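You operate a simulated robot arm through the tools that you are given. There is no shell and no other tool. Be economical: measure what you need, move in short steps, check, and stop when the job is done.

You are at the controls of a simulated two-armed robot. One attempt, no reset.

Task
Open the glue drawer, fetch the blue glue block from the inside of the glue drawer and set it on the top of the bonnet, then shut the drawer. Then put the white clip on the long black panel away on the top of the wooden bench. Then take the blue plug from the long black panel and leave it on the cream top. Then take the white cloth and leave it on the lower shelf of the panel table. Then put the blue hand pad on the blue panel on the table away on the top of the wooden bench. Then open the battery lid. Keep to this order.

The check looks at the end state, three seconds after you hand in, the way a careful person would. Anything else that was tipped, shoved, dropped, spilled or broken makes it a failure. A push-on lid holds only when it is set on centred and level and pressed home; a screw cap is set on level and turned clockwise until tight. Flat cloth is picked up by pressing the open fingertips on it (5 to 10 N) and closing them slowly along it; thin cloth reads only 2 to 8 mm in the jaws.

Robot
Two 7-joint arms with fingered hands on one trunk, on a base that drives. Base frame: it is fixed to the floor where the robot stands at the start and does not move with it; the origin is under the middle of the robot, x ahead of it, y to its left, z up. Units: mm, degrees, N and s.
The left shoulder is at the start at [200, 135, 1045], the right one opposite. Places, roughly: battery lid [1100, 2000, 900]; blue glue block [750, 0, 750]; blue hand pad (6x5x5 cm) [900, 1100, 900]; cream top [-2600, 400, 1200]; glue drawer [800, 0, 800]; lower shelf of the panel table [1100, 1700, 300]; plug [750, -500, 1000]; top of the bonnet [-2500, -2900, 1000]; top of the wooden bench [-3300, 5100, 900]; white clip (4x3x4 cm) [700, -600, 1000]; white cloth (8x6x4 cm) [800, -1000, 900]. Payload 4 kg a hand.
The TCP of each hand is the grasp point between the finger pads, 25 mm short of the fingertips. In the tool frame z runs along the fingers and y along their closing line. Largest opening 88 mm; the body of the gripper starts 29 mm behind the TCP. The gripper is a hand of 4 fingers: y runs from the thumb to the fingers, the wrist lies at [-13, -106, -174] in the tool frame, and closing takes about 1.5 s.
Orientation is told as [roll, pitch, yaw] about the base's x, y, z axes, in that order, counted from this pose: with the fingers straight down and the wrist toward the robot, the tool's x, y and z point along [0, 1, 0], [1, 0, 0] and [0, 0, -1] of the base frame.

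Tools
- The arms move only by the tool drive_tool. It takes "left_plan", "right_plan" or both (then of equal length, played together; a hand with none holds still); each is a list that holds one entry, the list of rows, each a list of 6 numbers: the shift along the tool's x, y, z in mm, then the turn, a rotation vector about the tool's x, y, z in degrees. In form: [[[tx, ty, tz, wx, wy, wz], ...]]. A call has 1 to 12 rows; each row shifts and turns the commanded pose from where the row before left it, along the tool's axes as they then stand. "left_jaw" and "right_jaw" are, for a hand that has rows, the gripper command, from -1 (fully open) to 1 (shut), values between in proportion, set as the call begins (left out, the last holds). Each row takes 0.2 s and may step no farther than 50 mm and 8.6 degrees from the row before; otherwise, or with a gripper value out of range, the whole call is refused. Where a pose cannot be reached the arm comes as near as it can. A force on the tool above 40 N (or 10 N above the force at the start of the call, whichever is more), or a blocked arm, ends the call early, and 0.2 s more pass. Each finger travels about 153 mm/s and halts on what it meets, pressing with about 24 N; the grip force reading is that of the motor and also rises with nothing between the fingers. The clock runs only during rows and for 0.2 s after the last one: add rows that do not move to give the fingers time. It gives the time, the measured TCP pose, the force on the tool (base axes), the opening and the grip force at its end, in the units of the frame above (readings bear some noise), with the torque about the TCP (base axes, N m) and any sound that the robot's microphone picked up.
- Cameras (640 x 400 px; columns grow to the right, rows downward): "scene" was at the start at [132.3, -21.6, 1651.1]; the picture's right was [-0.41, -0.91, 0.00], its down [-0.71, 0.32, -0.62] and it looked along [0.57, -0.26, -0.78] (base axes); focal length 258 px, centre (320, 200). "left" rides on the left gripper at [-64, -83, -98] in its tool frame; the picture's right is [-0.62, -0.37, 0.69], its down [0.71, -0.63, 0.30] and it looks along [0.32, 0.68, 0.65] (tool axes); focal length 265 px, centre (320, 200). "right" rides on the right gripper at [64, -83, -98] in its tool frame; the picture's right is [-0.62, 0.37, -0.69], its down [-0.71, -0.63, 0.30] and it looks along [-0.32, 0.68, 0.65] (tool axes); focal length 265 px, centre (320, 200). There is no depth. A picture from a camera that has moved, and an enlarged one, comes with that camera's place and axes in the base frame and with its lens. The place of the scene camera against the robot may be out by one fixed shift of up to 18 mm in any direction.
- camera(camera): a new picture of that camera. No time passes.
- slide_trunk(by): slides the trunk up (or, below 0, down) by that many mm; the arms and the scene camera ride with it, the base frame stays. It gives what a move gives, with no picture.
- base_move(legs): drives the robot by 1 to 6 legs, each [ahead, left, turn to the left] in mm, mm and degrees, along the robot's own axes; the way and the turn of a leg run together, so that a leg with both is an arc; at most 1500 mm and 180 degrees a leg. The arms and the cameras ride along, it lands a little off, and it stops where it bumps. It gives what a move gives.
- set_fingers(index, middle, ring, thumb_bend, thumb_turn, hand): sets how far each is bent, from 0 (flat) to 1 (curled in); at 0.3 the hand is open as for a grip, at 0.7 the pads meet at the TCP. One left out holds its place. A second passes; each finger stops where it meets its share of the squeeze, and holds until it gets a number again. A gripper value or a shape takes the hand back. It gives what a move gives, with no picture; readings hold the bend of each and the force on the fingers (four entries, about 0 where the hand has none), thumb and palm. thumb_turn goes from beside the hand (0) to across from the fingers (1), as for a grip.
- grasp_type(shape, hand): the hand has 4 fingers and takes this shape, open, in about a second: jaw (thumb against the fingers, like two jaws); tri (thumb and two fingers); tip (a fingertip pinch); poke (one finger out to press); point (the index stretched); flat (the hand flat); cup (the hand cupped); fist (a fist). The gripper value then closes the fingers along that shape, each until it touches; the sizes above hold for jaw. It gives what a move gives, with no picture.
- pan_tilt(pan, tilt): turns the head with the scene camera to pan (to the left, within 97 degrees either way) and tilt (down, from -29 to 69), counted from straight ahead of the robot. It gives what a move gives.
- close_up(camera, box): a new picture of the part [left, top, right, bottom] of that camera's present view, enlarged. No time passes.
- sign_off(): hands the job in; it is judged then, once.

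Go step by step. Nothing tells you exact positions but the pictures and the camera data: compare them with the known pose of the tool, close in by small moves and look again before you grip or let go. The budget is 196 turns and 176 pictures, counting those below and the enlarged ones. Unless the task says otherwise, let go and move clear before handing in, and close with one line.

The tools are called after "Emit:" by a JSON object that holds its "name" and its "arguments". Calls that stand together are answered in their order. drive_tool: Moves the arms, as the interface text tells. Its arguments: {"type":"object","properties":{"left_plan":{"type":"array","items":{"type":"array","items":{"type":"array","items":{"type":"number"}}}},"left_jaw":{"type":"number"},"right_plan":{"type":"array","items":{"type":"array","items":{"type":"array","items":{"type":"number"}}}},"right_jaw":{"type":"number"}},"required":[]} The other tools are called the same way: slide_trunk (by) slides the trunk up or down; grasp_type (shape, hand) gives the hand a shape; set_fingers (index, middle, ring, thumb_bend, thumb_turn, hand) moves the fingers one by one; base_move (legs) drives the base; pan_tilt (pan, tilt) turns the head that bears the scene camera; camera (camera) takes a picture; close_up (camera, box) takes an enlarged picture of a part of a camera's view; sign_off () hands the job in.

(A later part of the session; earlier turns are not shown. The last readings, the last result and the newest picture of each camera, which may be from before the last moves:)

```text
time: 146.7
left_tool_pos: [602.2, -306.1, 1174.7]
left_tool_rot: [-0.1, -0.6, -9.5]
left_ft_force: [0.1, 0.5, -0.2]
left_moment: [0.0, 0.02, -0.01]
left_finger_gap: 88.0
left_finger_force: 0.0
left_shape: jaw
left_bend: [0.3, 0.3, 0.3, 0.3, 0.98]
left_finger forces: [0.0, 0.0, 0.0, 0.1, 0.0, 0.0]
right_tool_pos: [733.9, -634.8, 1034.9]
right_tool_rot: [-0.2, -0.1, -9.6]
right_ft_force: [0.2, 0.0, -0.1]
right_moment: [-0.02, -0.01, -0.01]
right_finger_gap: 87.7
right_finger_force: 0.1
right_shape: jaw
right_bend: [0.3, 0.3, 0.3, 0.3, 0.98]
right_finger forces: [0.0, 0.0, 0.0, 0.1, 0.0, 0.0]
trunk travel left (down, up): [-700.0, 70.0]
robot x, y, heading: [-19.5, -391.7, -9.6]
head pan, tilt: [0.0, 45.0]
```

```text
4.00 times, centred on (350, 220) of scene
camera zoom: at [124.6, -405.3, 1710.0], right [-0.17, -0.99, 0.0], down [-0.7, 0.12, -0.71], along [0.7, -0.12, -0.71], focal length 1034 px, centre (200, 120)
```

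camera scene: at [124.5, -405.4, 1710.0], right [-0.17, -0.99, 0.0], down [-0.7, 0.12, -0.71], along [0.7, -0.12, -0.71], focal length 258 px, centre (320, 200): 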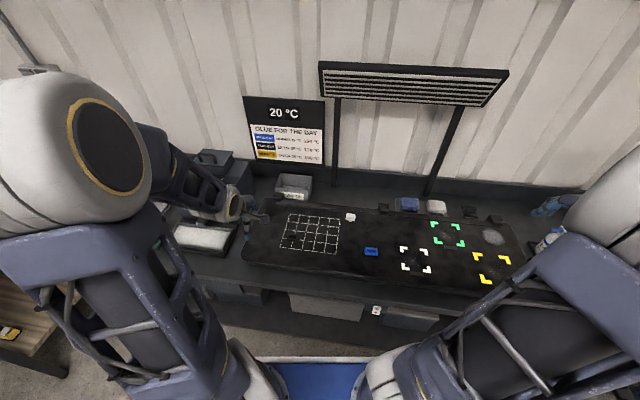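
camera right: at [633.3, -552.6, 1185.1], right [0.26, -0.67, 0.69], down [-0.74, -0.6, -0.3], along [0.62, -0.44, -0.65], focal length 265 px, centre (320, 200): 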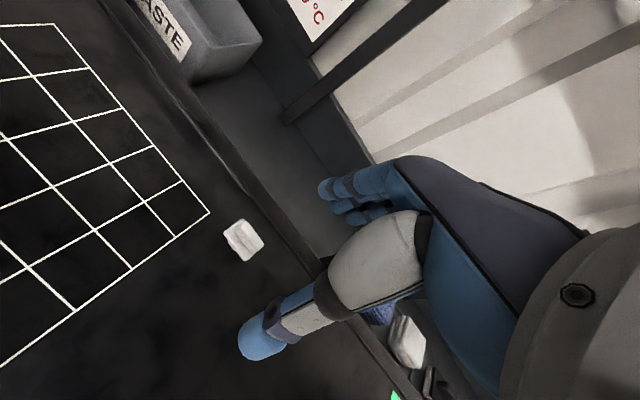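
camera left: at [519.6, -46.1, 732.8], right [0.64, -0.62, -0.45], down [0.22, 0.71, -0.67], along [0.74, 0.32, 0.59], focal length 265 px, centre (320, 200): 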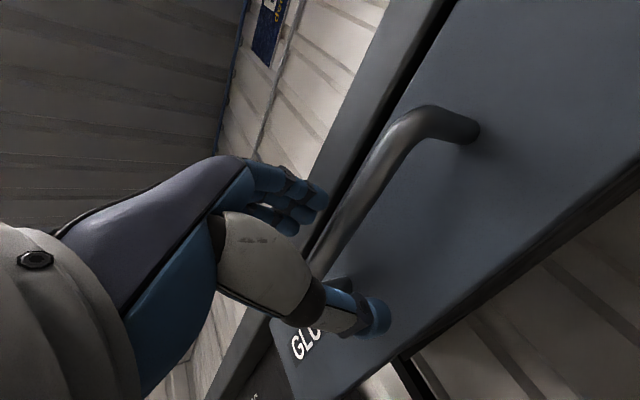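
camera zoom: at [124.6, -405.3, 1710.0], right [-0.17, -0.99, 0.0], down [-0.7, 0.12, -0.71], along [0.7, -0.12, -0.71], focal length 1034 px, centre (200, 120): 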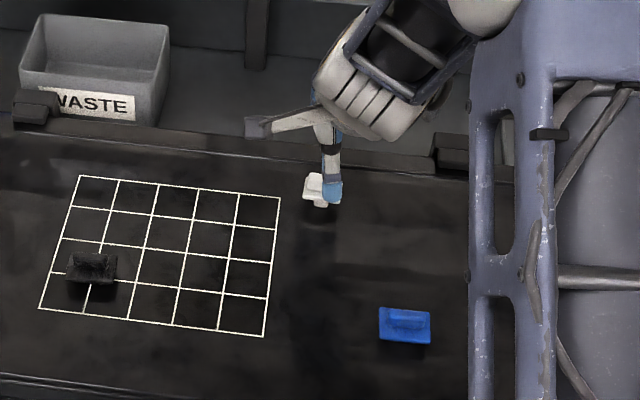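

The clip is a small plate with a ridge running along the bench; the ridge top is near [750, -641, 955]. I narrow the jaws and come down above it.

Emit:
{"name": "drive_tool", "arguments": {"right_plan": [[[-3, 9, 20, 0, 0, 0], [0, 9, 22, 0, 0, 0], [0, 0, 0, 0, 0, 0]]], "right_jaw": -0.25}}

Emit:
{"name": "camera", "arguments": {"camera": "right"}}

Emit:
{"name": "close_up", "arguments": {"camera": "scene", "box": [310, 180, 390, 230]}}

```text
time: 147.5
left_tool_pos: [601.8, -306.0, 1173.9]
left_tool_rot: [-0.1, -0.7, -9.5]
left_ft_force: [0.2, -1.1, 0.0]
left_moment: [-0.03, -0.02, 0.03]
left_finger_gap: 87.7
left_finger_force: 0.1
left_shape: jaw
left_bend: [0.3, 0.3, 0.3, 0.3, 0.98]
left_finger forces: [0.0, 0.0, 0.0, 0.1, 0.1, 0.0]
right_tool_pos: [750.7, -640.5, 993.9]
right_tool_rot: [-0.2, 0.0, -9.7]
right_ft_force: [-0.5, 1.0, -0.2]
right_moment: [-0.02, -0.01, 0.0]
right_finger_gap: 55.4
right_finger_force: 0.0
right_shape: jaw
right_bend: [0.28, 0.39, 0.36, 0.63, 1.0]
right_finger forces: [0.1, 0.0, 0.0, 0.0, 0.0, 0.0]
trunk travel left (down, up): [-700.0, 70.0]
robot x, y, heading: [-16.2, -394.4, -9.8]
head pan, tilt: [0.0, 45.0]
```

```text
107 pictures are left
camera right: at [679.9, -563.8, 1092.4], right [0.26, -0.67, 0.69], down [-0.74, -0.6, -0.3], along [0.62, -0.44, -0.65], focal length 265 px, centre (320, 200)
```

right: 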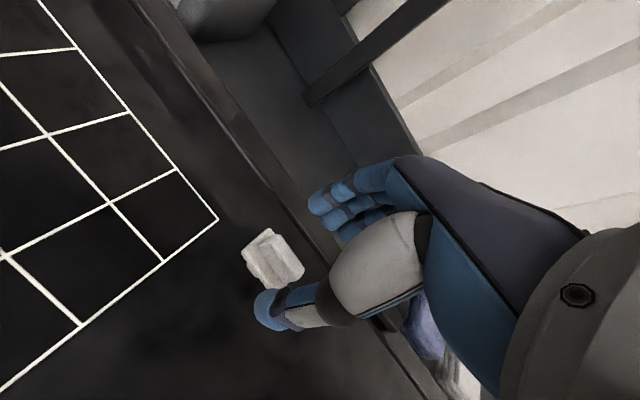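

```text
8.00 times, centred on (350, 205) of scene
camera zoom: at [124.6, -405.4, 1710.0], right [-0.17, -0.99, 0.0], down [-0.7, 0.12, -0.71], along [0.7, -0.12, -0.71], focal length 2068 px, centre (80, 160)
```

zoom: 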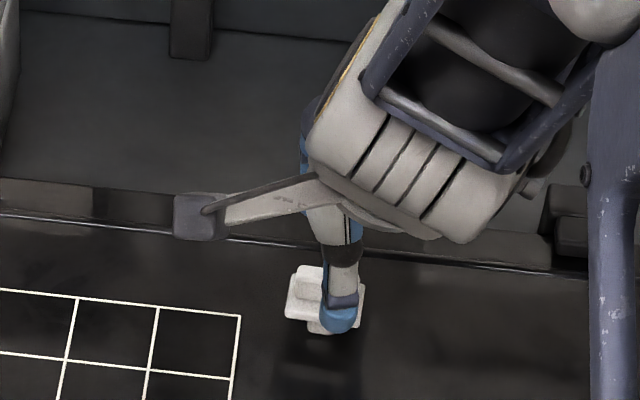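

The clip lies directly below the grasp point. I go down 50 mm and close.

Emit:
{"name": "drive_tool", "arguments": {"right_plan": [[[0, 1, 20, 0, 0, 0], [0, 0, 20, 0, 0, 0], [0, 0, 9, 0, 0, 0], [0, 0, 0, 0, 0, 0]]]}}

Emit:
{"name": "camera", "arguments": {"camera": "right"}}

Emit:
{"name": "close_up", "arguments": {"camera": "scene", "box": [310, 180, 390, 230]}}

```text
time: 148.4
left_tool_pos: [600.0, -304.9, 1174.3]
left_tool_rot: [-0.1, -0.6, -9.6]
left_ft_force: [0.6, -0.4, 0.5]
left_moment: [-0.01, -0.01, -0.01]
left_finger_gap: 88.0
left_finger_force: 0.0
left_shape: jaw
left_bend: [0.3, 0.3, 0.3, 0.3, 0.98]
left_finger forces: [0.1, 0.0, 0.0, 0.1, 0.1, 0.0]
right_tool_pos: [757.7, -641.5, 954.9]
right_tool_rot: [0.0, -1.0, -9.8]
right_ft_force: [-1.9, 0.2, 12.4]
right_moment: [0.11, 0.48, 0.0]
right_finger_gap: 57.6
right_finger_force: 0.0
right_shape: jaw
right_bend: [0.29, 0.4, 0.36, 0.59, 1.0]
right_finger forces: [0.0, 0.9, 0.1, 0.0, 11.3, 0.1]
trunk travel left (down, up): [-700.0, 70.0]
robot x, y, heading: [-18.1, -393.0, -9.5]
head pan, tilt: [0.0, 45.0]
stopped in row 4 (right hand): the force on the tool passed its limit at 44 N (the readings are from after the stop); the commanded pose is now the measured one
```

```text
105 pictures are left
camera right: at [685.9, -564.2, 1051.8], right [0.24, -0.67, 0.7], down [-0.74, -0.6, -0.32], along [0.63, -0.44, -0.64], focal length 265 px, centre (320, 200)
```

right: 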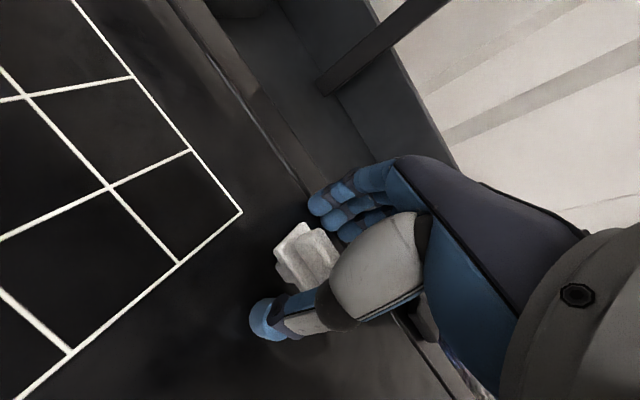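

```text
8.00 times, centred on (350, 205) of scene
camera zoom: at [123.9, -405.2, 1710.0], right [-0.17, -0.99, 0.0], down [-0.7, 0.12, -0.71], along [0.7, -0.12, -0.71], focal length 2068 px, centre (80, 160)
```

zoom: 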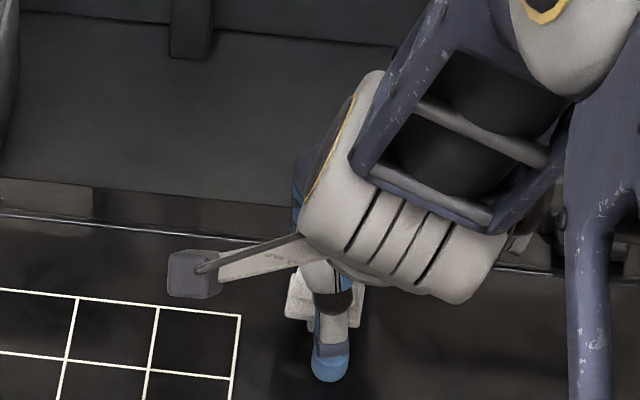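

The thumb tip touched the panel at this height, so it is as low as it needs to be. I lift 3 mm and close gently.

Emit:
{"name": "drive_tool", "arguments": {"right_plan": [[[0, 0, -1, 0, 0, 0], [0, 0, 0, 0, 0, 0], [0, 0, 0, 0, 0, 0], [0, 0, 0, 0, 0, 0], [0, 0, 0, 0, 0, 0], [0, 0, 0, 0, 0, 0], [0, 0, 0, 0, 0, 0]]], "right_jaw": 1}}

Emit:
{"name": "camera", "arguments": {"camera": "right"}}

```text
time: 150.0
left_tool_pos: [600.1, -304.3, 1174.3]
left_tool_rot: [0.0, -0.6, -9.5]
left_ft_force: [-0.2, 0.3, 1.2]
left_moment: [0.02, -0.03, -0.04]
left_finger_gap: 88.0
left_finger_force: 0.0
left_shape: jaw
left_bend: [0.3, 0.3, 0.3, 0.3, 0.98]
left_finger forces: [0.0, 0.0, 0.0, 0.0, 0.0, 0.0]
right_tool_pos: [757.9, -641.2, 953.8]
right_tool_rot: [-0.1, -1.0, -9.8]
right_ft_force: [-7.2, 3.1, 24.2]
right_moment: [0.23, 0.79, -0.11]
right_finger_gap: 22.8
right_finger_force: 23.7
right_shape: jaw
right_bend: [0.7, 0.75, 0.7, 0.75, 1.0]
right_finger forces: [17.0, 0.0, 0.0, 0.1, 40.1, 0.1]
trunk travel left (down, up): [-700.0, 70.0]
robot x, y, heading: [-19.7, -391.3, -9.4]
head pan, tilt: [0.0, 45.0]
```

```text
103 pictures are left
camera right: at [685.0, -564.0, 1051.7], right [0.25, -0.67, 0.7], down [-0.74, -0.6, -0.31], along [0.63, -0.44, -0.64], focal length 265 px, centre (320, 200)
```

right: 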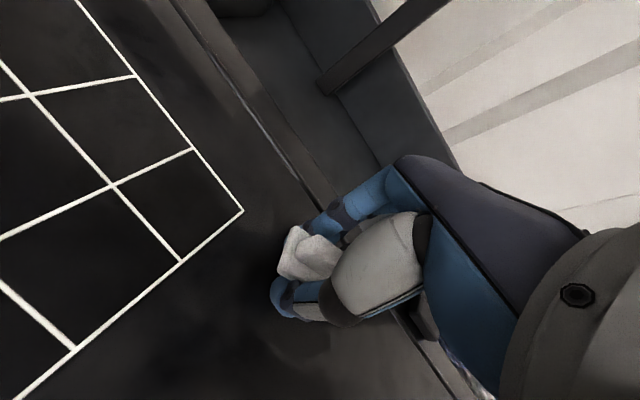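

Gap 22.8 mm with force: it seems held. I lift it and check.

Emit:
{"name": "drive_tool", "arguments": {"right_plan": [[[0, 0, -10, 0, 0, 0], [0, 0, -20, 0, 0, 0], [0, 0, -40, 0, 0, 0], [0, 0, -40, 0, 0, 0], [0, 0, -40, 0, 0, 0], [0, 0, 0, 0, 0, 0]]]}}

Emit:
{"name": "camera", "arguments": {"camera": "right"}}

```text
time: 151.4
left_tool_pos: [601.6, -306.2, 1174.1]
left_tool_rot: [0.0, -0.7, -9.5]
left_ft_force: [0.2, -0.2, 0.0]
left_moment: [0.01, 0.0, 0.01]
left_finger_gap: 88.1
left_finger_force: 0.1
left_shape: jaw
left_bend: [0.3, 0.3, 0.3, 0.3, 0.98]
left_finger forces: [0.0, 0.0, 0.0, 0.1, 0.0, 0.1]
right_tool_pos: [754.5, -639.7, 1104.4]
right_tool_rot: [-0.1, -1.0, -9.9]
right_ft_force: [0.1, 0.4, -0.3]
right_moment: [0.02, 0.04, 0.0]
right_finger_gap: 21.6
right_finger_force: 24.3
right_shape: jaw
right_bend: [0.7, 0.75, 0.7, 0.75, 1.0]
right_finger forces: [20.8, 0.0, 0.0, 0.1, 20.5, 0.1]
trunk travel left (down, up): [-700.0, 70.0]
robot x, y, heading: [-13.4, -392.3, -9.3]
head pan, tilt: [0.0, 45.0]
```

```text
102 pictures are left
camera right: at [682.1, -564.0, 1201.8], right [0.25, -0.67, 0.7], down [-0.74, -0.6, -0.31], along [0.63, -0.44, -0.64], focal length 265 px, centre (320, 200)
```

right: 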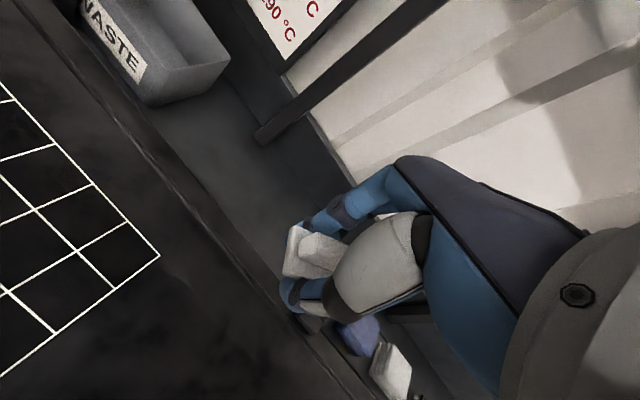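

Held. I tuck the right arm, back away from the bench and turn to look toward the wooden bench at the far left corner.

Emit:
{"name": "drive_tool", "arguments": {"right_plan": [[[-20, -35, -25, 0, 0, 0], [-20, -35, -25, 0, 0, 0], [-20, -35, -25, 0, 0, 0], [-20, -35, -25, 0, 0, 0], [-20, -35, 0, 0, 0, 0], [-20, -35, 0, 0, 0, 0], [-20, -35, 0, 0, 0, 0], [0, 0, 0, 0, 0, 0]]]}}

Emit:
{"name": "base_move", "arguments": {"legs": [[-700, 0, 0], [0, 0, 125]]}}

Emit:
{"name": "pan_tilt", "arguments": {"pan": 0, "tilt": 25}}

Emit:
{"name": "camera", "arguments": {"camera": "scene"}}

Emit:
{"name": "camera", "arguments": {"camera": "right"}}

```text
time: 153.2
left_tool_pos: [600.6, -306.2, 1174.9]
left_tool_rot: [0.0, -0.6, -9.5]
left_ft_force: [-0.1, -0.7, -1.1]
left_moment: [0.01, 0.04, 0.0]
left_finger_gap: 88.2
left_finger_force: 0.0
left_shape: jaw
left_bend: [0.3, 0.3, 0.3, 0.3, 0.98]
left_finger forces: [0.1, 0.1, 0.1, 0.1, 0.0, 0.1]
right_tool_pos: [489.6, -738.8, 1202.1]
right_tool_rot: [0.0, -0.9, -9.7]
right_ft_force: [0.1, 0.0, -0.7]
right_moment: [0.02, -0.06, 0.03]
right_finger_gap: 21.3
right_finger_force: 24.4
right_shape: jaw
right_bend: [0.7, 0.75, 0.7, 0.75, 1.0]
right_finger forces: [20.7, 0.0, 0.0, 0.0, 20.6, 0.0]
trunk travel left (down, up): [-700.0, 70.0]
robot x, y, heading: [-19.5, -393.4, -9.7]
head pan, tilt: [0.0, 45.0]
```

```text
time: 162.1
left_tool_pos: [-1116.4, 176.0, 1174.3]
left_tool_rot: [-0.1, -0.7, 115.3]
left_ft_force: [0.3, 0.1, 0.5]
left_moment: [0.02, 0.01, 0.01]
left_finger_gap: 87.7
left_finger_force: 0.1
left_shape: jaw
left_bend: [0.3, 0.3, 0.3, 0.3, 0.98]
left_finger forces: [0.0, 0.1, 0.0, 0.0, 0.1, 0.1]
right_tool_pos: [-697.0, 332.2, 1202.5]
right_tool_rot: [-0.1, -1.0, 115.0]
right_ft_force: [-0.5, 0.3, 0.0]
right_moment: [0.0, 0.04, 0.01]
right_finger_gap: 21.1
right_finger_force: 24.3
right_shape: jaw
right_bend: [0.7, 0.75, 0.7, 0.75, 1.0]
right_finger forces: [20.4, 0.0, 0.0, 0.0, 20.5, 0.1]
trunk travel left (down, up): [-700.0, 70.0]
robot x, y, heading: [-691.9, -279.0, 115.4]
head pan, tilt: [0.0, 45.0]
```

```text
time: 162.9
left_tool_pos: [-1116.0, 176.1, 1174.5]
left_tool_rot: [0.0, -0.5, 115.3]
left_ft_force: [0.5, 0.4, 0.4]
left_moment: [0.02, 0.03, 0.01]
left_finger_gap: 87.7
left_finger_force: 0.0
left_shape: jaw
left_bend: [0.3, 0.3, 0.3, 0.3, 0.98]
left_finger forces: [0.0, 0.0, 0.0, 0.0, 0.0, 0.0]
right_tool_pos: [-697.9, 332.9, 1202.2]
right_tool_rot: [-0.2, -0.9, 115.0]
right_ft_force: [0.6, 0.5, 0.1]
right_moment: [0.0, 0.02, 0.01]
right_finger_gap: 21.2
right_finger_force: 24.5
right_shape: jaw
right_bend: [0.7, 0.75, 0.7, 0.75, 1.0]
right_finger forces: [20.4, 0.0, 0.0, 0.0, 20.4, 0.1]
trunk travel left (down, up): [-700.0, 70.0]
robot x, y, heading: [-692.8, -282.6, 115.1]
head pan, tilt: [0.0, 25.0]
```

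```text
101 pictures are left
camera scene: at [-754.0, -135.7, 1740.5], right [0.9, 0.43, 0.0], down [0.18, -0.38, -0.91], along [-0.39, 0.82, -0.42], focal length 258 px, centre (320, 200)
```

scene: 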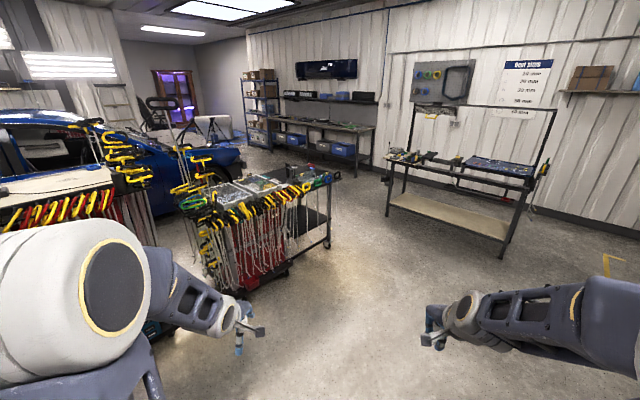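

```text
100 pictures are left
camera right: at [-719.9, 227.5, 1299.5], right [0.41, 0.59, 0.7], down [0.91, -0.26, -0.31], along [0.0, 0.77, -0.64], focal length 265 px, centre (320, 200)
```

right: 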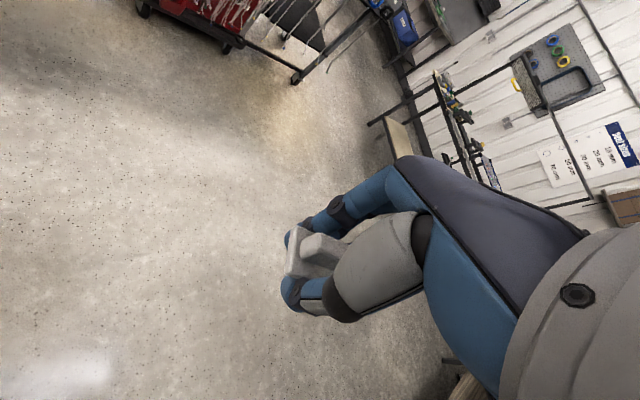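

The way leads between the tool trolley and the middle table to the bench at the far wall. I drive to a waypoint, then through the gap.

Emit:
{"name": "base_move", "arguments": {"legs": [[0, 0, -21], [1200, 0, 0], [990, 0, 0], [0, 0, 37.3]]}}

Emit:
{"name": "camera", "arguments": {"camera": "scene"}}

```text
time: 176.6
left_tool_pos: [-1375.8, 2208.0, 1174.5]
left_tool_rot: [-0.1, -0.6, 131.8]
left_ft_force: [-0.4, -0.1, -0.5]
left_moment: [0.04, -0.01, 0.0]
left_finger_gap: 87.8
left_finger_force: 0.0
left_shape: jaw
left_bend: [0.3, 0.3, 0.3, 0.3, 0.98]
left_finger forces: [0.0, 0.0, 0.0, 0.0, 0.1, 0.0]
right_tool_pos: [-1018.5, 2478.1, 1201.8]
right_tool_rot: [-0.2, -1.0, 131.5]
right_ft_force: [1.0, 0.0, -0.1]
right_moment: [0.02, 0.01, 0.01]
right_finger_gap: 21.4
right_finger_force: 23.5
right_shape: jaw
right_bend: [0.7, 0.75, 0.7, 0.75, 1.0]
right_finger forces: [20.2, 0.1, 0.1, 0.0, 20.3, 0.0]
trunk travel left (down, up): [-700.0, 70.0]
robot x, y, heading: [-839.7, 1888.0, 132.1]
head pan, tilt: [0.0, 25.0]
```

```text
99 pictures are left
camera scene: at [-936.4, 2012.4, 1740.5], right [0.75, 0.67, 0.0], down [0.28, -0.32, -0.91], along [-0.6, 0.68, -0.42], focal length 258 px, centre (320, 200)
```

scene: 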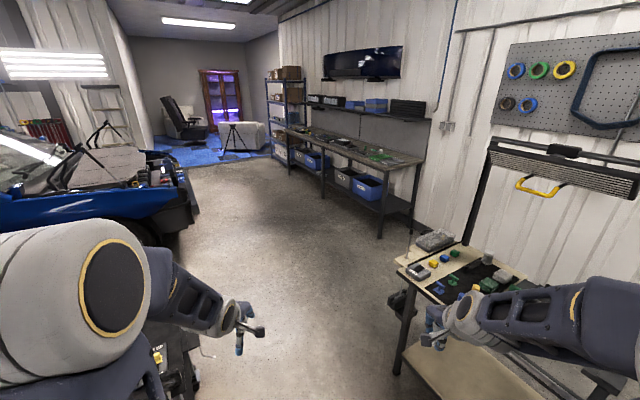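

The wooden bench top is visible ahead, with some things on it. I drive through the gap to in front of it and turn to face it.

Emit:
{"name": "base_move", "arguments": {"legs": [[1300, 0, 0], [1200, 0, 0], [0, 0, -60]]}}

Emit:
{"name": "pan_tilt", "arguments": {"pan": 0, "tilt": 35}}

Emit:
{"name": "camera", "arguments": {"camera": "scene"}}

```text
time: 191.4
left_tool_pos: [-2407.0, 4421.1, 1174.0]
left_tool_rot: [-0.2, -0.6, 69.5]
left_ft_force: [0.4, 0.4, 0.8]
left_moment: [-0.01, -0.01, 0.02]
left_finger_gap: 87.9
left_finger_force: 0.0
left_shape: jaw
left_bend: [0.3, 0.3, 0.3, 0.3, 0.98]
left_finger forces: [0.0, 0.0, 0.0, 0.0, 0.1, 0.0]
right_tool_pos: [-2002.3, 4229.6, 1202.6]
right_tool_rot: [-0.2, -0.8, 69.2]
right_ft_force: [-0.2, -0.3, 0.1]
right_moment: [-0.01, -0.02, 0.03]
right_finger_gap: 21.4
right_finger_force: 24.0
right_shape: jaw
right_bend: [0.7, 0.75, 0.7, 0.75, 1.0]
right_finger forces: [20.1, 0.0, 0.0, 0.0, 20.2, 0.0]
trunk travel left (down, up): [-700.0, 70.0]
robot x, y, heading: [-2436.4, 3794.8, 69.5]
head pan, tilt: [0.0, 25.0]
```

```text
time: 192.2
left_tool_pos: [-2407.6, 4421.8, 1173.0]
left_tool_rot: [-0.1, -0.6, 69.4]
left_ft_force: [0.2, 0.2, 0.2]
left_moment: [-0.02, 0.02, 0.0]
left_finger_gap: 88.2
left_finger_force: 0.0
left_shape: jaw
left_bend: [0.3, 0.3, 0.3, 0.3, 0.98]
left_finger forces: [0.1, 0.0, 0.0, 0.0, 0.0, 0.0]
right_tool_pos: [-2002.8, 4229.6, 1201.7]
right_tool_rot: [-0.1, -1.1, 69.2]
right_ft_force: [-0.6, 0.6, 0.3]
right_moment: [-0.01, -0.01, 0.02]
right_finger_gap: 21.3
right_finger_force: 23.9
right_shape: jaw
right_bend: [0.7, 0.75, 0.7, 0.75, 1.0]
right_finger forces: [20.0, 0.0, 0.0, 0.0, 20.1, 0.0]
trunk travel left (down, up): [-700.0, 70.0]
robot x, y, heading: [-2438.6, 3795.5, 69.4]
head pan, tilt: [0.0, 35.0]
```

```text
98 pictures are left
camera scene: at [-2385.2, 3945.6, 1724.8], right [0.94, -0.35, 0.0], down [-0.2, -0.54, -0.82], along [0.29, 0.77, -0.57], focal length 258 px, centre (320, 200)
```

scene: 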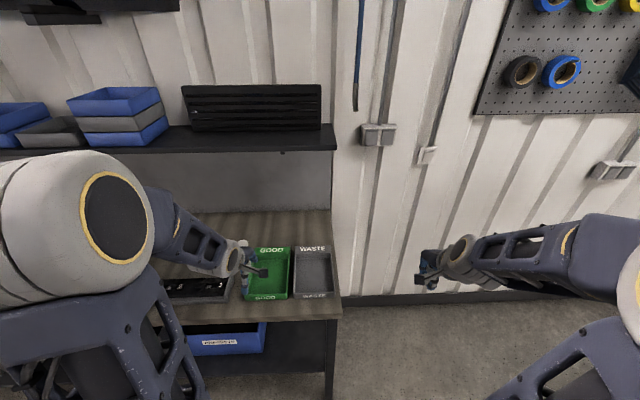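

At the right end of the bench there are GOOD and WASTE trays; the clip should go on bare wood. I look further left.

Emit:
{"name": "pan_tilt", "arguments": {"pan": 45, "tilt": 30}}

Emit:
{"name": "camera", "arguments": {"camera": "scene"}}

```text
time: 193.3
left_tool_pos: [-2405.6, 4421.6, 1174.5]
left_tool_rot: [0.0, -0.6, 69.5]
left_ft_force: [0.9, 0.7, -0.1]
left_moment: [-0.02, 0.03, -0.01]
left_finger_gap: 88.1
left_finger_force: 0.1
left_shape: jaw
left_bend: [0.3, 0.3, 0.3, 0.3, 0.98]
left_finger forces: [0.0, 0.0, 0.0, 0.1, 0.0, 0.1]
right_tool_pos: [-2002.8, 4230.3, 1202.3]
right_tool_rot: [-0.1, -0.9, 69.3]
right_ft_force: [0.7, -0.2, 1.5]
right_moment: [0.0, 0.03, -0.05]
right_finger_gap: 21.4
right_finger_force: 23.7
right_shape: jaw
right_bend: [0.7, 0.75, 0.7, 0.75, 1.0]
right_finger forces: [20.0, 0.0, 0.1, 0.0, 20.1, 0.0]
trunk travel left (down, up): [-700.0, 70.0]
robot x, y, heading: [-2438.6, 3797.3, 69.1]
head pan, tilt: [45.0, 30.0]
```

```text
97 pictures are left
camera scene: at [-2453.5, 3945.5, 1732.6], right [0.91, 0.41, 0.0], down [0.21, -0.46, -0.87], along [-0.36, 0.79, -0.5], focal length 258 px, centre (320, 200)
```

scene: 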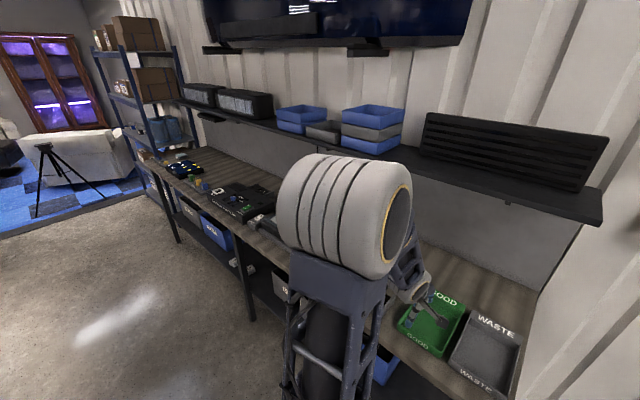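

There is bare wood left of the trays. I move left 550 mm and look again.

Emit:
{"name": "base_move", "arguments": {"legs": [[0, 550, 2]]}}

Emit:
{"name": "pan_tilt", "arguments": {"pan": -5, "tilt": 45}}

Emit:
{"name": "camera", "arguments": {"camera": "scene"}}

Emit:
{"name": "camera", "arguments": {"camera": "right"}}

```text
time: 196.5
left_tool_pos: [-2951.7, 4606.2, 1174.4]
left_tool_rot: [-0.1, -0.5, 71.6]
left_ft_force: [-0.3, -0.3, 0.2]
left_moment: [0.03, -0.03, -0.02]
left_finger_gap: 87.9
left_finger_force: 0.0
left_shape: jaw
left_bend: [0.3, 0.3, 0.3, 0.3, 0.98]
left_finger forces: [0.0, 0.1, 0.0, 0.0, 0.1, 0.1]
right_tool_pos: [-2540.5, 4429.5, 1202.8]
right_tool_rot: [-0.1, -1.0, 71.4]
right_ft_force: [0.2, -1.8, -0.4]
right_moment: [-0.03, -0.03, 0.0]
right_finger_gap: 21.2
right_finger_force: 24.3
right_shape: jaw
right_bend: [0.7, 0.75, 0.7, 0.75, 1.0]
right_finger forces: [20.0, 0.0, 0.1, 0.0, 20.1, 0.0]
trunk travel left (down, up): [-700.0, 70.0]
robot x, y, heading: [-2960.4, 3982.2, 72.0]
head pan, tilt: [45.0, 30.0]
```

```text
time: 197.6
left_tool_pos: [-2952.0, 4604.8, 1173.8]
left_tool_rot: [-0.1, -0.6, 71.8]
left_ft_force: [-0.8, 0.5, -0.2]
left_moment: [-0.02, 0.02, 0.01]
left_finger_gap: 87.6
left_finger_force: 0.1
left_shape: jaw
left_bend: [0.3, 0.3, 0.3, 0.3, 0.98]
left_finger forces: [0.0, 0.1, 0.0, 0.1, 0.1, 0.1]
right_tool_pos: [-2541.8, 4429.5, 1203.3]
right_tool_rot: [-0.1, -0.9, 71.3]
right_ft_force: [-0.1, 0.2, -0.4]
right_moment: [0.02, 0.01, 0.01]
right_finger_gap: 21.5
right_finger_force: 24.0
right_shape: jaw
right_bend: [0.7, 0.75, 0.7, 0.75, 1.0]
right_finger forces: [20.0, 0.0, 0.1, 0.0, 20.1, 0.1]
trunk travel left (down, up): [-700.0, 70.0]
robot x, y, heading: [-2963.5, 3979.8, 71.8]
head pan, tilt: [-5.0, 45.0]
```

```text
96 pictures are left
camera scene: at [-2908.0, 4122.4, 1710.0], right [0.92, -0.39, 0.0], down [-0.28, -0.65, -0.71], along [0.28, 0.65, -0.71], focal length 258 px, centre (320, 200)
```

scene: 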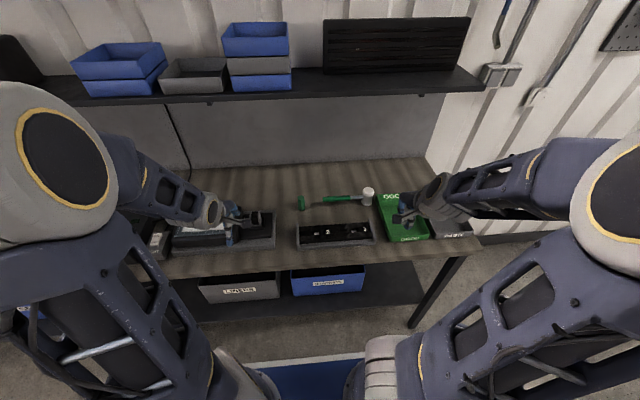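

```text
95 pictures are left
camera right: at [-2629.7, 4369.6, 1299.5], right [0.7, 0.14, 0.7], down [0.48, -0.82, -0.31], along [0.53, 0.55, -0.64], focal length 265 px, centre (320, 200)
```

right: 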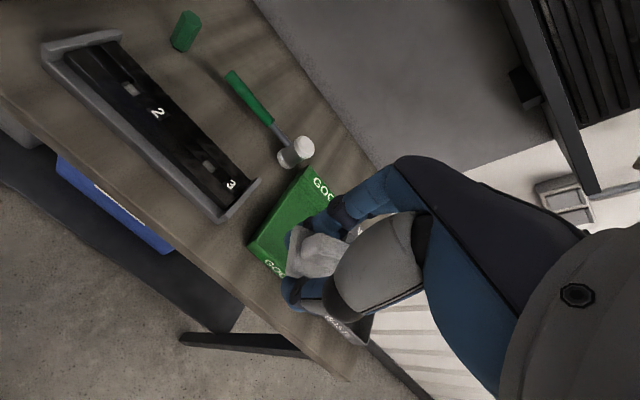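

The bench holds trays and a mallet; I zoom to choose a clear patch of wood.

Emit:
{"name": "close_up", "arguments": {"camera": "scene", "box": [140, 140, 460, 340]}}

Emit:
{"name": "camera", "arguments": {"camera": "left"}}

```text
2.00 times, centred on (300, 240) of scene
camera zoom: at [-2908.0, 4122.4, 1710.0], right [0.92, -0.39, 0.0], down [-0.28, -0.65, -0.71], along [0.28, 0.65, -0.71], focal length 517 px, centre (360, 120)
```

zoom: 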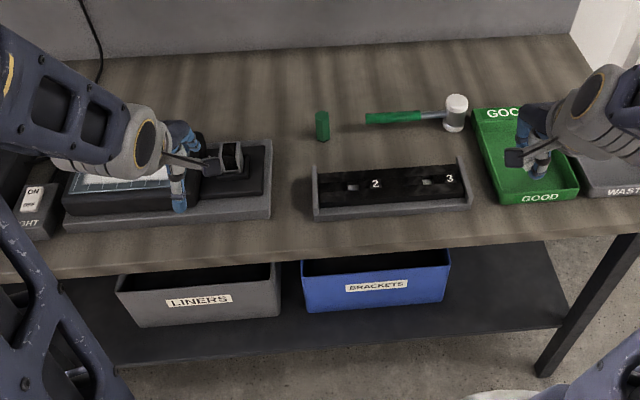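

```text
93 pictures are left
camera left: at [-2917.9, 4504.6, 1271.3], right [0.48, -0.54, -0.7], down [-0.87, -0.37, -0.31], along [-0.09, 0.76, -0.65], focal length 265 px, centre (320, 200)
```

left: 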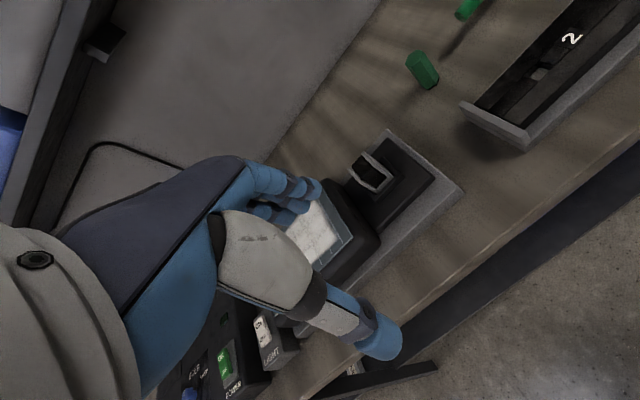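

A clear patch lies behind the gap between the device and the green grip, at about [-2795, 4965, 905]. I move the base left and slightly ahead, then bring the right hand over it.

Emit:
{"name": "base_move", "arguments": {"legs": [[0, 350, 0], [100, 0, 0]]}}

Emit:
{"name": "camera", "arguments": {"camera": "scene"}}

```text
time: 200.7
left_tool_pos: [-3251.2, 4810.1, 1174.2]
left_tool_rot: [-0.1, -0.5, 71.8]
left_ft_force: [-0.1, 0.0, 0.6]
left_moment: [-0.03, 0.0, -0.03]
left_finger_gap: 87.8
left_finger_force: 0.0
left_shape: jaw
left_bend: [0.3, 0.3, 0.3, 0.3, 0.98]
left_finger forces: [0.0, 0.0, 0.1, 0.0, 0.0, 0.1]
right_tool_pos: [-2840.0, 4636.0, 1203.1]
right_tool_rot: [-0.1, -0.9, 71.4]
right_ft_force: [0.0, 0.3, -0.7]
right_moment: [-0.01, 0.0, 0.03]
right_finger_gap: 21.5
right_finger_force: 24.4
right_shape: jaw
right_bend: [0.7, 0.75, 0.7, 0.75, 1.0]
right_finger forces: [20.2, 0.0, 0.0, 0.1, 20.1, 0.0]
trunk travel left (down, up): [-700.0, 70.0]
robot x, y, heading: [-3261.3, 4188.9, 71.6]
head pan, tilt: [-5.0, 45.0]
```

```text
92 pictures are left
camera scene: at [-3206.9, 4326.7, 1710.0], right [0.92, -0.4, 0.0], down [-0.28, -0.65, -0.71], along [0.28, 0.65, -0.71], focal length 258 px, centre (320, 200)
```

scene: 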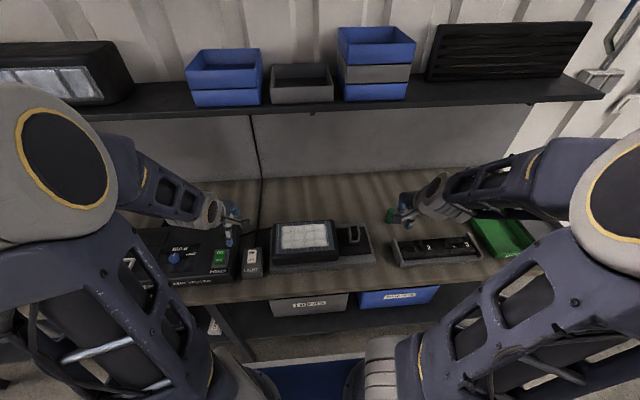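

Emit:
{"name": "drive_tool", "arguments": {"right_plan": [[[8.5, 39.2, 21.4, 0, 0, 0], [8.5, 39.2, 21.4, 0, 0, 0], [8.5, 39.2, 21.4, 0, 0, 0], [8.5, 39.2, 21.4, 0, 0, 0], [8.5, 39.2, 21.4, 0, 0, 0], [8.5, 39.2, 21.4, 0, 0, 0], [8.5, 39.2, 21.4, 0, 0, 0], [8.5, 39.2, 21.4, 0, 0, 0], [8.5, 39.2, 21.4, 0, 0, 0], [0, 0, 0, 0, 0, 0]]]}}

Emit:
{"name": "camera", "arguments": {"camera": "right"}}

Emit:
{"name": "close_up", "arguments": {"camera": "scene", "box": [260, 140, 420, 240]}}

```text
time: 202.8
left_tool_pos: [-3251.6, 4810.1, 1174.1]
left_tool_rot: [-0.1, -0.6, 71.7]
left_ft_force: [-0.5, -0.4, -0.8]
left_moment: [-0.01, 0.03, -0.02]
left_finger_gap: 87.9
left_finger_force: 0.0
left_shape: jaw
left_bend: [0.3, 0.3, 0.3, 0.3, 0.98]
left_finger forces: [0.0, 0.0, 0.0, 0.1, 0.0, 0.0]
right_tool_pos: [-2797.0, 4996.3, 1016.5]
right_tool_rot: [0.0, -0.8, 71.4]
right_ft_force: [-0.2, 0.3, 0.0]
right_moment: [-0.01, 0.01, 0.0]
right_finger_gap: 21.2
right_finger_force: 24.4
right_shape: jaw
right_bend: [0.7, 0.75, 0.7, 0.75, 1.0]
right_finger forces: [19.9, 0.1, 0.0, 0.0, 20.2, 0.0]
trunk travel left (down, up): [-700.0, 70.0]
robot x, y, heading: [-3262.6, 4185.6, 71.6]
head pan, tilt: [-5.0, 45.0]
```

```text
91 pictures are left
camera right: at [-2886.0, 4936.6, 1113.8], right [0.7, 0.14, 0.7], down [0.48, -0.82, -0.31], along [0.53, 0.55, -0.64], focal length 265 px, centre (320, 200)
```

right: 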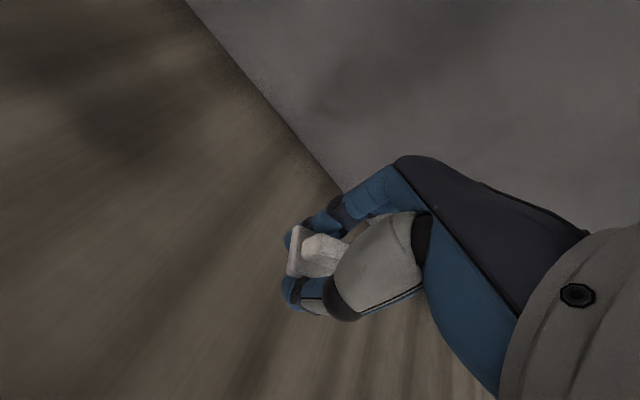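

```text
4.00 times, centred on (340, 190) of scene
camera zoom: at [-3206.8, 4326.9, 1710.0], right [0.92, -0.4, 0.0], down [-0.28, -0.65, -0.71], along [0.28, 0.65, -0.71], focal length 1034 px, centre (240, 240)
```

zoom: 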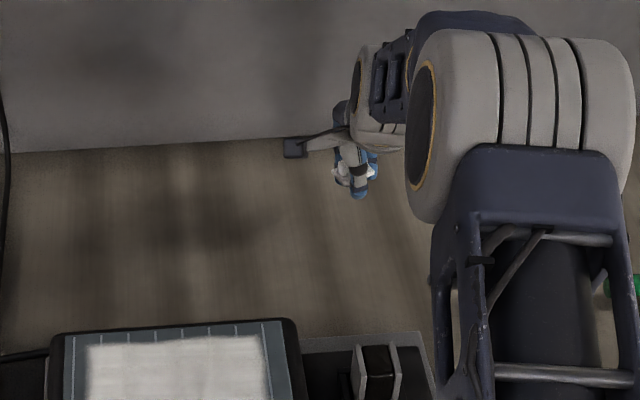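

The patch is clear. I lower gradually until contact.

Emit:
{"name": "drive_tool", "arguments": {"right_plan": [[[0, -20, 20, 0, 0, 0], [0, 0, 20, 0, 0, 0], [0, 0, 15, 0, 0, 0], [0, 0, 5, 0, 0, 0], [0, 0, 0, 0, 0, 0]]]}}

Emit:
{"name": "drive_tool", "arguments": {"right_plan": [[[0, 0, 3, 0, 0, 0], [0, 0, 3, 0, 0, 0], [0, 0, 3, 0, 0, 0], [0, 0, 3, 0, 0, 0], [0, 0, 0, 0, 0, 0]]]}}

Emit:
{"name": "camera", "arguments": {"camera": "right"}}

```text
time: 204.1
left_tool_pos: [-3252.1, 4810.1, 1174.5]
left_tool_rot: [-0.1, -0.6, 71.8]
left_ft_force: [0.4, -0.5, 0.2]
left_moment: [0.02, -0.04, -0.01]
left_finger_gap: 87.9
left_finger_force: 0.0
left_shape: jaw
left_bend: [0.3, 0.3, 0.3, 0.3, 0.98]
left_finger forces: [0.0, 0.0, 0.0, 0.0, 0.0, 0.1]
right_tool_pos: [-2806.5, 4978.7, 956.2]
right_tool_rot: [-0.1, -0.8, 71.4]
right_ft_force: [0.1, -0.3, 0.2]
right_moment: [-0.03, -0.01, 0.0]
right_finger_gap: 21.2
right_finger_force: 23.9
right_shape: jaw
right_bend: [0.7, 0.75, 0.7, 0.75, 1.0]
right_finger forces: [19.9, 0.0, 0.1, 0.1, 20.0, 0.0]
trunk travel left (down, up): [-700.0, 70.0]
robot x, y, heading: [-3262.1, 4185.9, 71.7]
head pan, tilt: [-5.0, 45.0]
```

```text
time: 205.2
left_tool_pos: [-3252.0, 4810.2, 1173.7]
left_tool_rot: [-0.1, -0.7, 71.6]
left_ft_force: [-0.8, 0.3, -0.1]
left_moment: [0.0, 0.01, -0.01]
left_finger_gap: 88.0
left_finger_force: 0.0
left_shape: jaw
left_bend: [0.3, 0.3, 0.3, 0.3, 0.98]
left_finger forces: [0.0, 0.0, 0.0, 0.1, 0.0, 0.0]
right_tool_pos: [-2805.9, 4978.3, 942.7]
right_tool_rot: [-0.1, -0.9, 71.4]
right_ft_force: [0.3, -0.8, 0.7]
right_moment: [0.01, -0.03, -0.01]
right_finger_gap: 21.3
right_finger_force: 23.6
right_shape: jaw
right_bend: [0.7, 0.75, 0.7, 0.75, 1.0]
right_finger forces: [19.7, 0.0, 0.0, 0.1, 19.9, 0.0]
trunk travel left (down, up): [-700.0, 70.0]
robot x, y, heading: [-3263.9, 4181.5, 71.6]
head pan, tilt: [-5.0, 45.0]
```

```text
89 pictures are left
camera right: at [-2893.3, 4917.2, 1039.8], right [0.7, 0.14, 0.7], down [0.48, -0.82, -0.31], along [0.53, 0.55, -0.64], focal length 265 px, centre (320, 200)
```

right: 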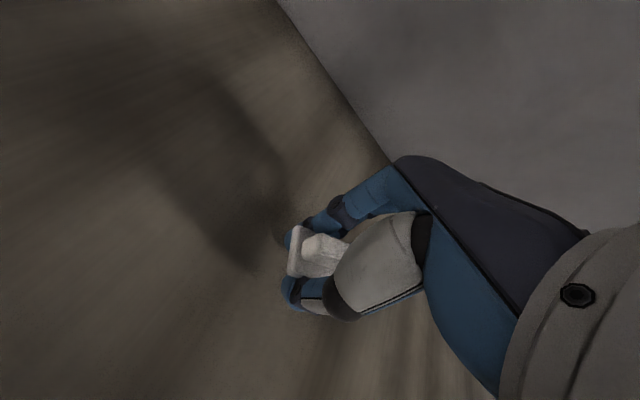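

Emit:
{"name": "drive_tool", "arguments": {"right_plan": [[[0, 0, 3, 0, 0, 0], [0, 0, 3, 0, 0, 0], [0, 0, 2, 0, 0, 0], [0, 0, 0, 0, 0, 0]]]}}

Emit:
{"name": "drive_tool", "arguments": {"right_plan": [[[0, 0, 2, 0, 0, 0], [0, 0, 2, 0, 0, 0], [0, 0, 2, 0, 0, 0], [0, 0, 0, 0, 0, 0]]]}}

Emit:
{"name": "drive_tool", "arguments": {"right_plan": [[[0, 0, 2, 0, 0, 0], [0, 0, 2, 0, 0, 0], [0, 0, 2, 0, 0, 0], [0, 0, 0, 0, 0, 0]]]}}

```text
time: 206.2
left_tool_pos: [-3251.2, 4810.8, 1174.2]
left_tool_rot: [-0.1, -0.6, 71.7]
left_ft_force: [0.2, -0.2, 0.0]
left_moment: [0.01, -0.02, 0.03]
left_finger_gap: 87.8
left_finger_force: 0.2
left_shape: jaw
left_bend: [0.3, 0.3, 0.3, 0.3, 0.98]
left_finger forces: [0.0, 0.1, 0.0, 0.1, 0.0, 0.1]
right_tool_pos: [-2805.3, 4977.3, 934.7]
right_tool_rot: [0.0, -0.9, 71.4]
right_ft_force: [0.1, 0.4, -0.5]
right_moment: [0.05, 0.01, -0.02]
right_finger_gap: 21.4
right_finger_force: 24.1
right_shape: jaw
right_bend: [0.7, 0.75, 0.7, 0.75, 1.0]
right_finger forces: [19.9, 0.1, 0.0, 0.0, 20.0, 0.1]
trunk travel left (down, up): [-700.0, 70.0]
robot x, y, heading: [-3264.1, 4182.6, 71.9]
head pan, tilt: [-5.0, 45.0]
```

```text
time: 207.2
left_tool_pos: [-3252.1, 4811.0, 1174.1]
left_tool_rot: [-0.1, -0.6, 71.7]
left_ft_force: [-0.1, -0.5, -0.8]
left_moment: [-0.01, 0.0, -0.01]
left_finger_gap: 88.0
left_finger_force: 0.0
left_shape: jaw
left_bend: [0.3, 0.3, 0.3, 0.3, 0.98]
left_finger forces: [0.0, 0.0, 0.1, 0.0, 0.1, 0.1]
right_tool_pos: [-2803.8, 4977.7, 929.3]
right_tool_rot: [0.0, -0.8, 71.4]
right_ft_force: [-0.1, 0.5, 0.3]
right_moment: [-0.03, 0.04, -0.02]
right_finger_gap: 21.5
right_finger_force: 24.0
right_shape: jaw
right_bend: [0.7, 0.75, 0.7, 0.75, 1.0]
right_finger forces: [19.8, 0.0, 0.0, 0.0, 19.9, 0.1]
trunk travel left (down, up): [-700.0, 70.0]
robot x, y, heading: [-3261.5, 4184.4, 71.8]
head pan, tilt: [-5.0, 45.0]
```

```text
time: 208.2
left_tool_pos: [-3252.6, 4809.9, 1174.0]
left_tool_rot: [0.0, -0.6, 71.6]
left_ft_force: [-0.4, 0.1, -0.1]
left_moment: [-0.02, 0.03, 0.03]
left_finger_gap: 88.0
left_finger_force: 0.0
left_shape: jaw
left_bend: [0.3, 0.3, 0.3, 0.3, 0.98]
left_finger forces: [0.0, 0.1, 0.0, 0.0, 0.0, 0.0]
right_tool_pos: [-2804.2, 4979.5, 925.8]
right_tool_rot: [-0.1, -1.0, 71.4]
right_ft_force: [-1.1, -2.6, 12.5]
right_moment: [-0.27, 0.05, -0.05]
right_finger_gap: 21.7
right_finger_force: 24.1
right_shape: jaw
right_bend: [0.7, 0.75, 0.7, 0.75, 1.0]
right_finger forces: [22.6, 0.1, 0.0, 0.0, 30.3, 0.0]
trunk travel left (down, up): [-700.0, 70.0]
robot x, y, heading: [-3259.3, 4187.8, 71.4]
head pan, tilt: [-5.0, 45.0]
```

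Contact (12 N). I open the hand a little, then lift away.

Emit:
{"name": "drive_tool", "arguments": {"right_plan": [[[0, 0, 0, 0, 0, 0], [0, 0, 0, 0, 0, 0], [0, 0, 0, 0, 0, 0], [0, 0, 0, 0, 0, 0], [0, 0, 0, 0, 0, 0], [0, 0, 0, 0, 0, 0]]], "right_jaw": -0.4}}

Emit:
{"name": "camera", "arguments": {"camera": "right"}}

Emit:
{"name": "drive_tool", "arguments": {"right_plan": [[[0, 0, -10, 0, 0, 0], [0, 0, -20, 0, 0, 0], [0, 0, -40, 0, 0, 0], [0, 0, -40, 0, 0, 0], [0, -40, -10, 0, 0, 0], [0, -45, -10, 0, 0, 0], [0, -45, -10, 0, 0, 0], [0, -45, -10, 0, 0, 0], [0, -45, -10, 0, 0, 0], [0, -45, -20, 0, 0, 0], [0, 0, 0, 0, 0, 0]]], "right_jaw": -1}}

Emit:
{"name": "camera", "arguments": {"camera": "right"}}

Emit:
{"name": "camera", "arguments": {"camera": "scene"}}

```text
time: 209.7
left_tool_pos: [-3251.3, 4810.4, 1174.0]
left_tool_rot: [-0.1, -0.6, 71.7]
left_ft_force: [0.5, -1.0, -0.1]
left_moment: [-0.04, 0.01, -0.01]
left_finger_gap: 87.8
left_finger_force: 0.0
left_shape: jaw
left_bend: [0.3, 0.3, 0.3, 0.3, 0.98]
left_finger forces: [0.0, 0.0, 0.0, 0.0, 0.0, 0.0]
right_tool_pos: [-2804.3, 4979.5, 926.3]
right_tool_rot: [-0.2, -1.2, 71.4]
right_ft_force: [4.1, 5.0, 25.7]
right_moment: [-0.51, 0.1, 0.06]
right_finger_gap: 52.7
right_finger_force: 0.1
right_shape: jaw
right_bend: [0.28, 0.37, 0.34, 0.69, 1.0]
right_finger forces: [0.0, 0.0, 0.1, 0.0, 25.3, 0.0]
trunk travel left (down, up): [-700.0, 70.0]
robot x, y, heading: [-3262.6, 4187.0, 71.8]
head pan, tilt: [-5.0, 45.0]
```

```text
88 pictures are left
camera right: at [-2892.8, 4918.7, 1022.1], right [0.7, 0.14, 0.7], down [0.48, -0.82, -0.32], along [0.53, 0.56, -0.64], focal length 265 px, centre (320, 200)
```

right: 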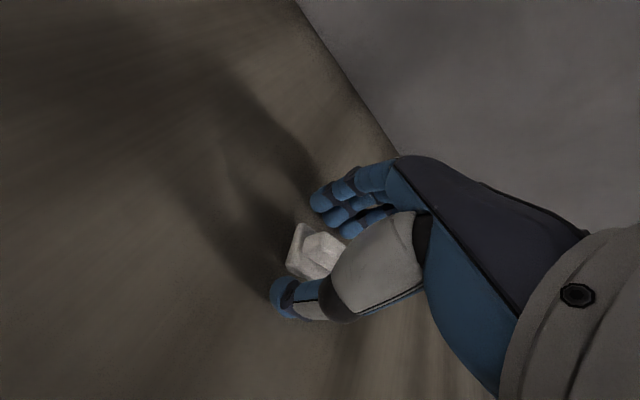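

```text
time: 212.1
left_tool_pos: [-3251.2, 4811.4, 1173.9]
left_tool_rot: [-0.1, -0.5, 71.7]
left_ft_force: [-0.1, -0.8, 0.4]
left_moment: [0.04, -0.01, 0.02]
left_finger_gap: 87.7
left_finger_force: 0.1
left_shape: jaw
left_bend: [0.3, 0.3, 0.3, 0.3, 0.98]
left_finger forces: [0.0, 0.0, 0.0, 0.1, 0.1, 0.1]
right_tool_pos: [-2888.6, 4723.7, 1098.0]
right_tool_rot: [-0.2, -0.9, 71.4]
right_ft_force: [0.0, -0.7, 0.6]
right_moment: [0.02, 0.01, 0.0]
right_finger_gap: 88.1
right_finger_force: 0.2
right_shape: jaw
right_bend: [0.3, 0.3, 0.3, 0.3, 0.98]
right_finger forces: [0.0, 0.0, 0.0, 0.0, 0.0, 0.1]
trunk travel left (down, up): [-700.0, 70.0]
robot x, y, heading: [-3262.5, 4187.4, 71.8]
head pan, tilt: [-5.0, 45.0]
```

```text
87 pictures are left
camera right: at [-2977.3, 4661.8, 1194.9], right [0.7, 0.14, 0.7], down [0.48, -0.82, -0.31], along [0.53, 0.55, -0.64], focal length 265 px, centre (320, 200)
```

right: 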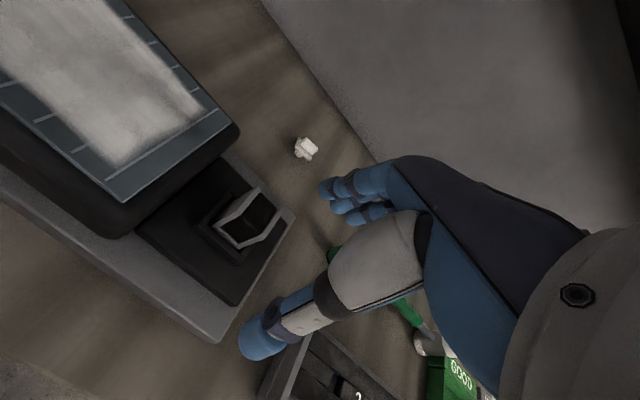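

```text
86 pictures are left
camera scene: at [-3206.8, 4326.9, 1710.0], right [0.92, -0.4, 0.0], down [-0.28, -0.65, -0.71], along [0.28, 0.65, -0.71], focal length 258 px, centre (320, 200)
```

scene: 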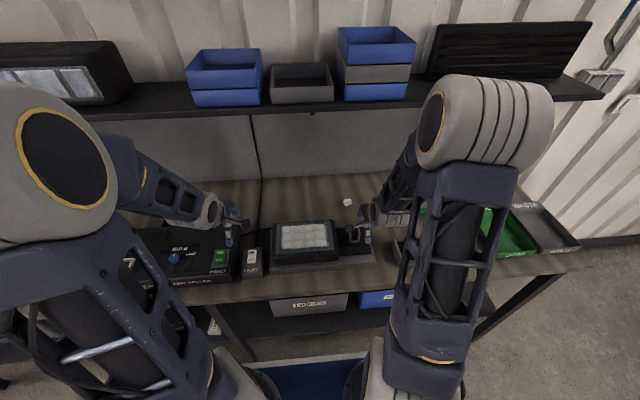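

The clip lies on bare wood. I raise the hand and drive back the same way to the black panel for the blue plug.

Emit:
{"name": "drive_tool", "arguments": {"right_plan": [[[-10, -20, -40, 0, 0, 0], [-10, -20, -40, 0, 0, 0], [-10, -20, -30, 0, 0, 0], [0, 0, 0, 0, 0, 0]]]}}

Emit:
{"name": "base_move", "arguments": {"legs": [[-120, 0, 0], [0, -907, 0], [0, 0, -121.5]]}}

Emit:
{"name": "camera", "arguments": {"camera": "scene"}}

```text
time: 213.1
left_tool_pos: [-3250.4, 4809.8, 1174.9]
left_tool_rot: [0.1, -0.6, 71.6]
left_ft_force: [0.7, -0.8, 0.0]
left_moment: [0.0, 0.02, 0.01]
left_finger_gap: 88.2
left_finger_force: 0.1
left_shape: jaw
left_bend: [0.3, 0.3, 0.3, 0.3, 0.98]
left_finger forces: [0.1, 0.0, 0.1, 0.1, 0.1, 0.0]
right_tool_pos: [-2880.1, 4655.7, 1206.5]
right_tool_rot: [0.0, -0.7, 71.6]
right_ft_force: [1.9, -0.6, -0.3]
right_moment: [0.07, 0.08, 0.02]
right_finger_gap: 87.6
right_finger_force: 0.1
right_shape: jaw
right_bend: [0.3, 0.3, 0.3, 0.3, 0.98]
right_finger forces: [0.1, 0.0, 0.0, 0.0, 0.0, 0.1]
trunk travel left (down, up): [-700.0, 70.0]
robot x, y, heading: [-3259.8, 4184.0, 71.7]
head pan, tilt: [-5.0, 45.0]
```

```text
time: 223.8
left_tool_pos: [-1892.6, 3462.8, 1174.1]
left_tool_rot: [-0.1, -0.7, -49.1]
left_ft_force: [0.0, 0.2, 0.5]
left_moment: [0.02, 0.02, -0.02]
left_finger_gap: 87.8
left_finger_force: 0.1
left_shape: jaw
left_bend: [0.3, 0.3, 0.3, 0.3, 0.98]
left_finger forces: [0.0, 0.0, 0.0, 0.0, 0.0, 0.0]
right_tool_pos: [-2215.1, 3224.0, 1206.3]
right_tool_rot: [-0.1, -0.9, -49.3]
right_ft_force: [-0.3, 0.7, 0.2]
right_moment: [0.0, -0.04, -0.03]
right_finger_gap: 88.0
right_finger_force: 0.1
right_shape: jaw
right_bend: [0.3, 0.3, 0.3, 0.3, 0.98]
right_finger forces: [0.1, 0.0, 0.1, 0.0, 0.1, 0.0]
trunk travel left (down, up): [-700.0, 70.0]
robot x, y, heading: [-2425.1, 3793.4, -49.2]
head pan, tilt: [-5.0, 45.0]
```

```text
85 pictures are left
camera scene: at [-2334.5, 3690.2, 1710.0], right [-0.81, -0.59, 0.0], down [-0.41, 0.57, -0.71], along [0.41, -0.57, -0.71], focal length 258 px, centre (320, 200)
```

scene: 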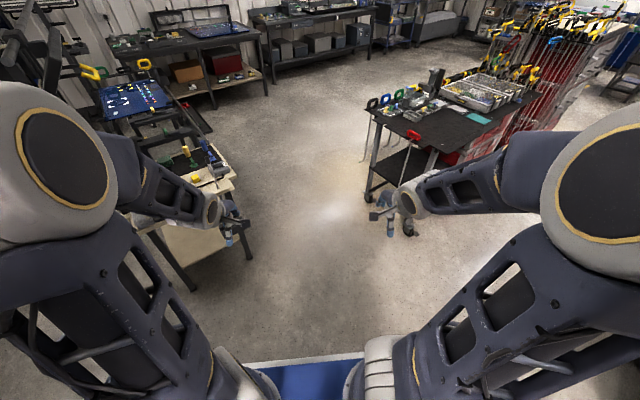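

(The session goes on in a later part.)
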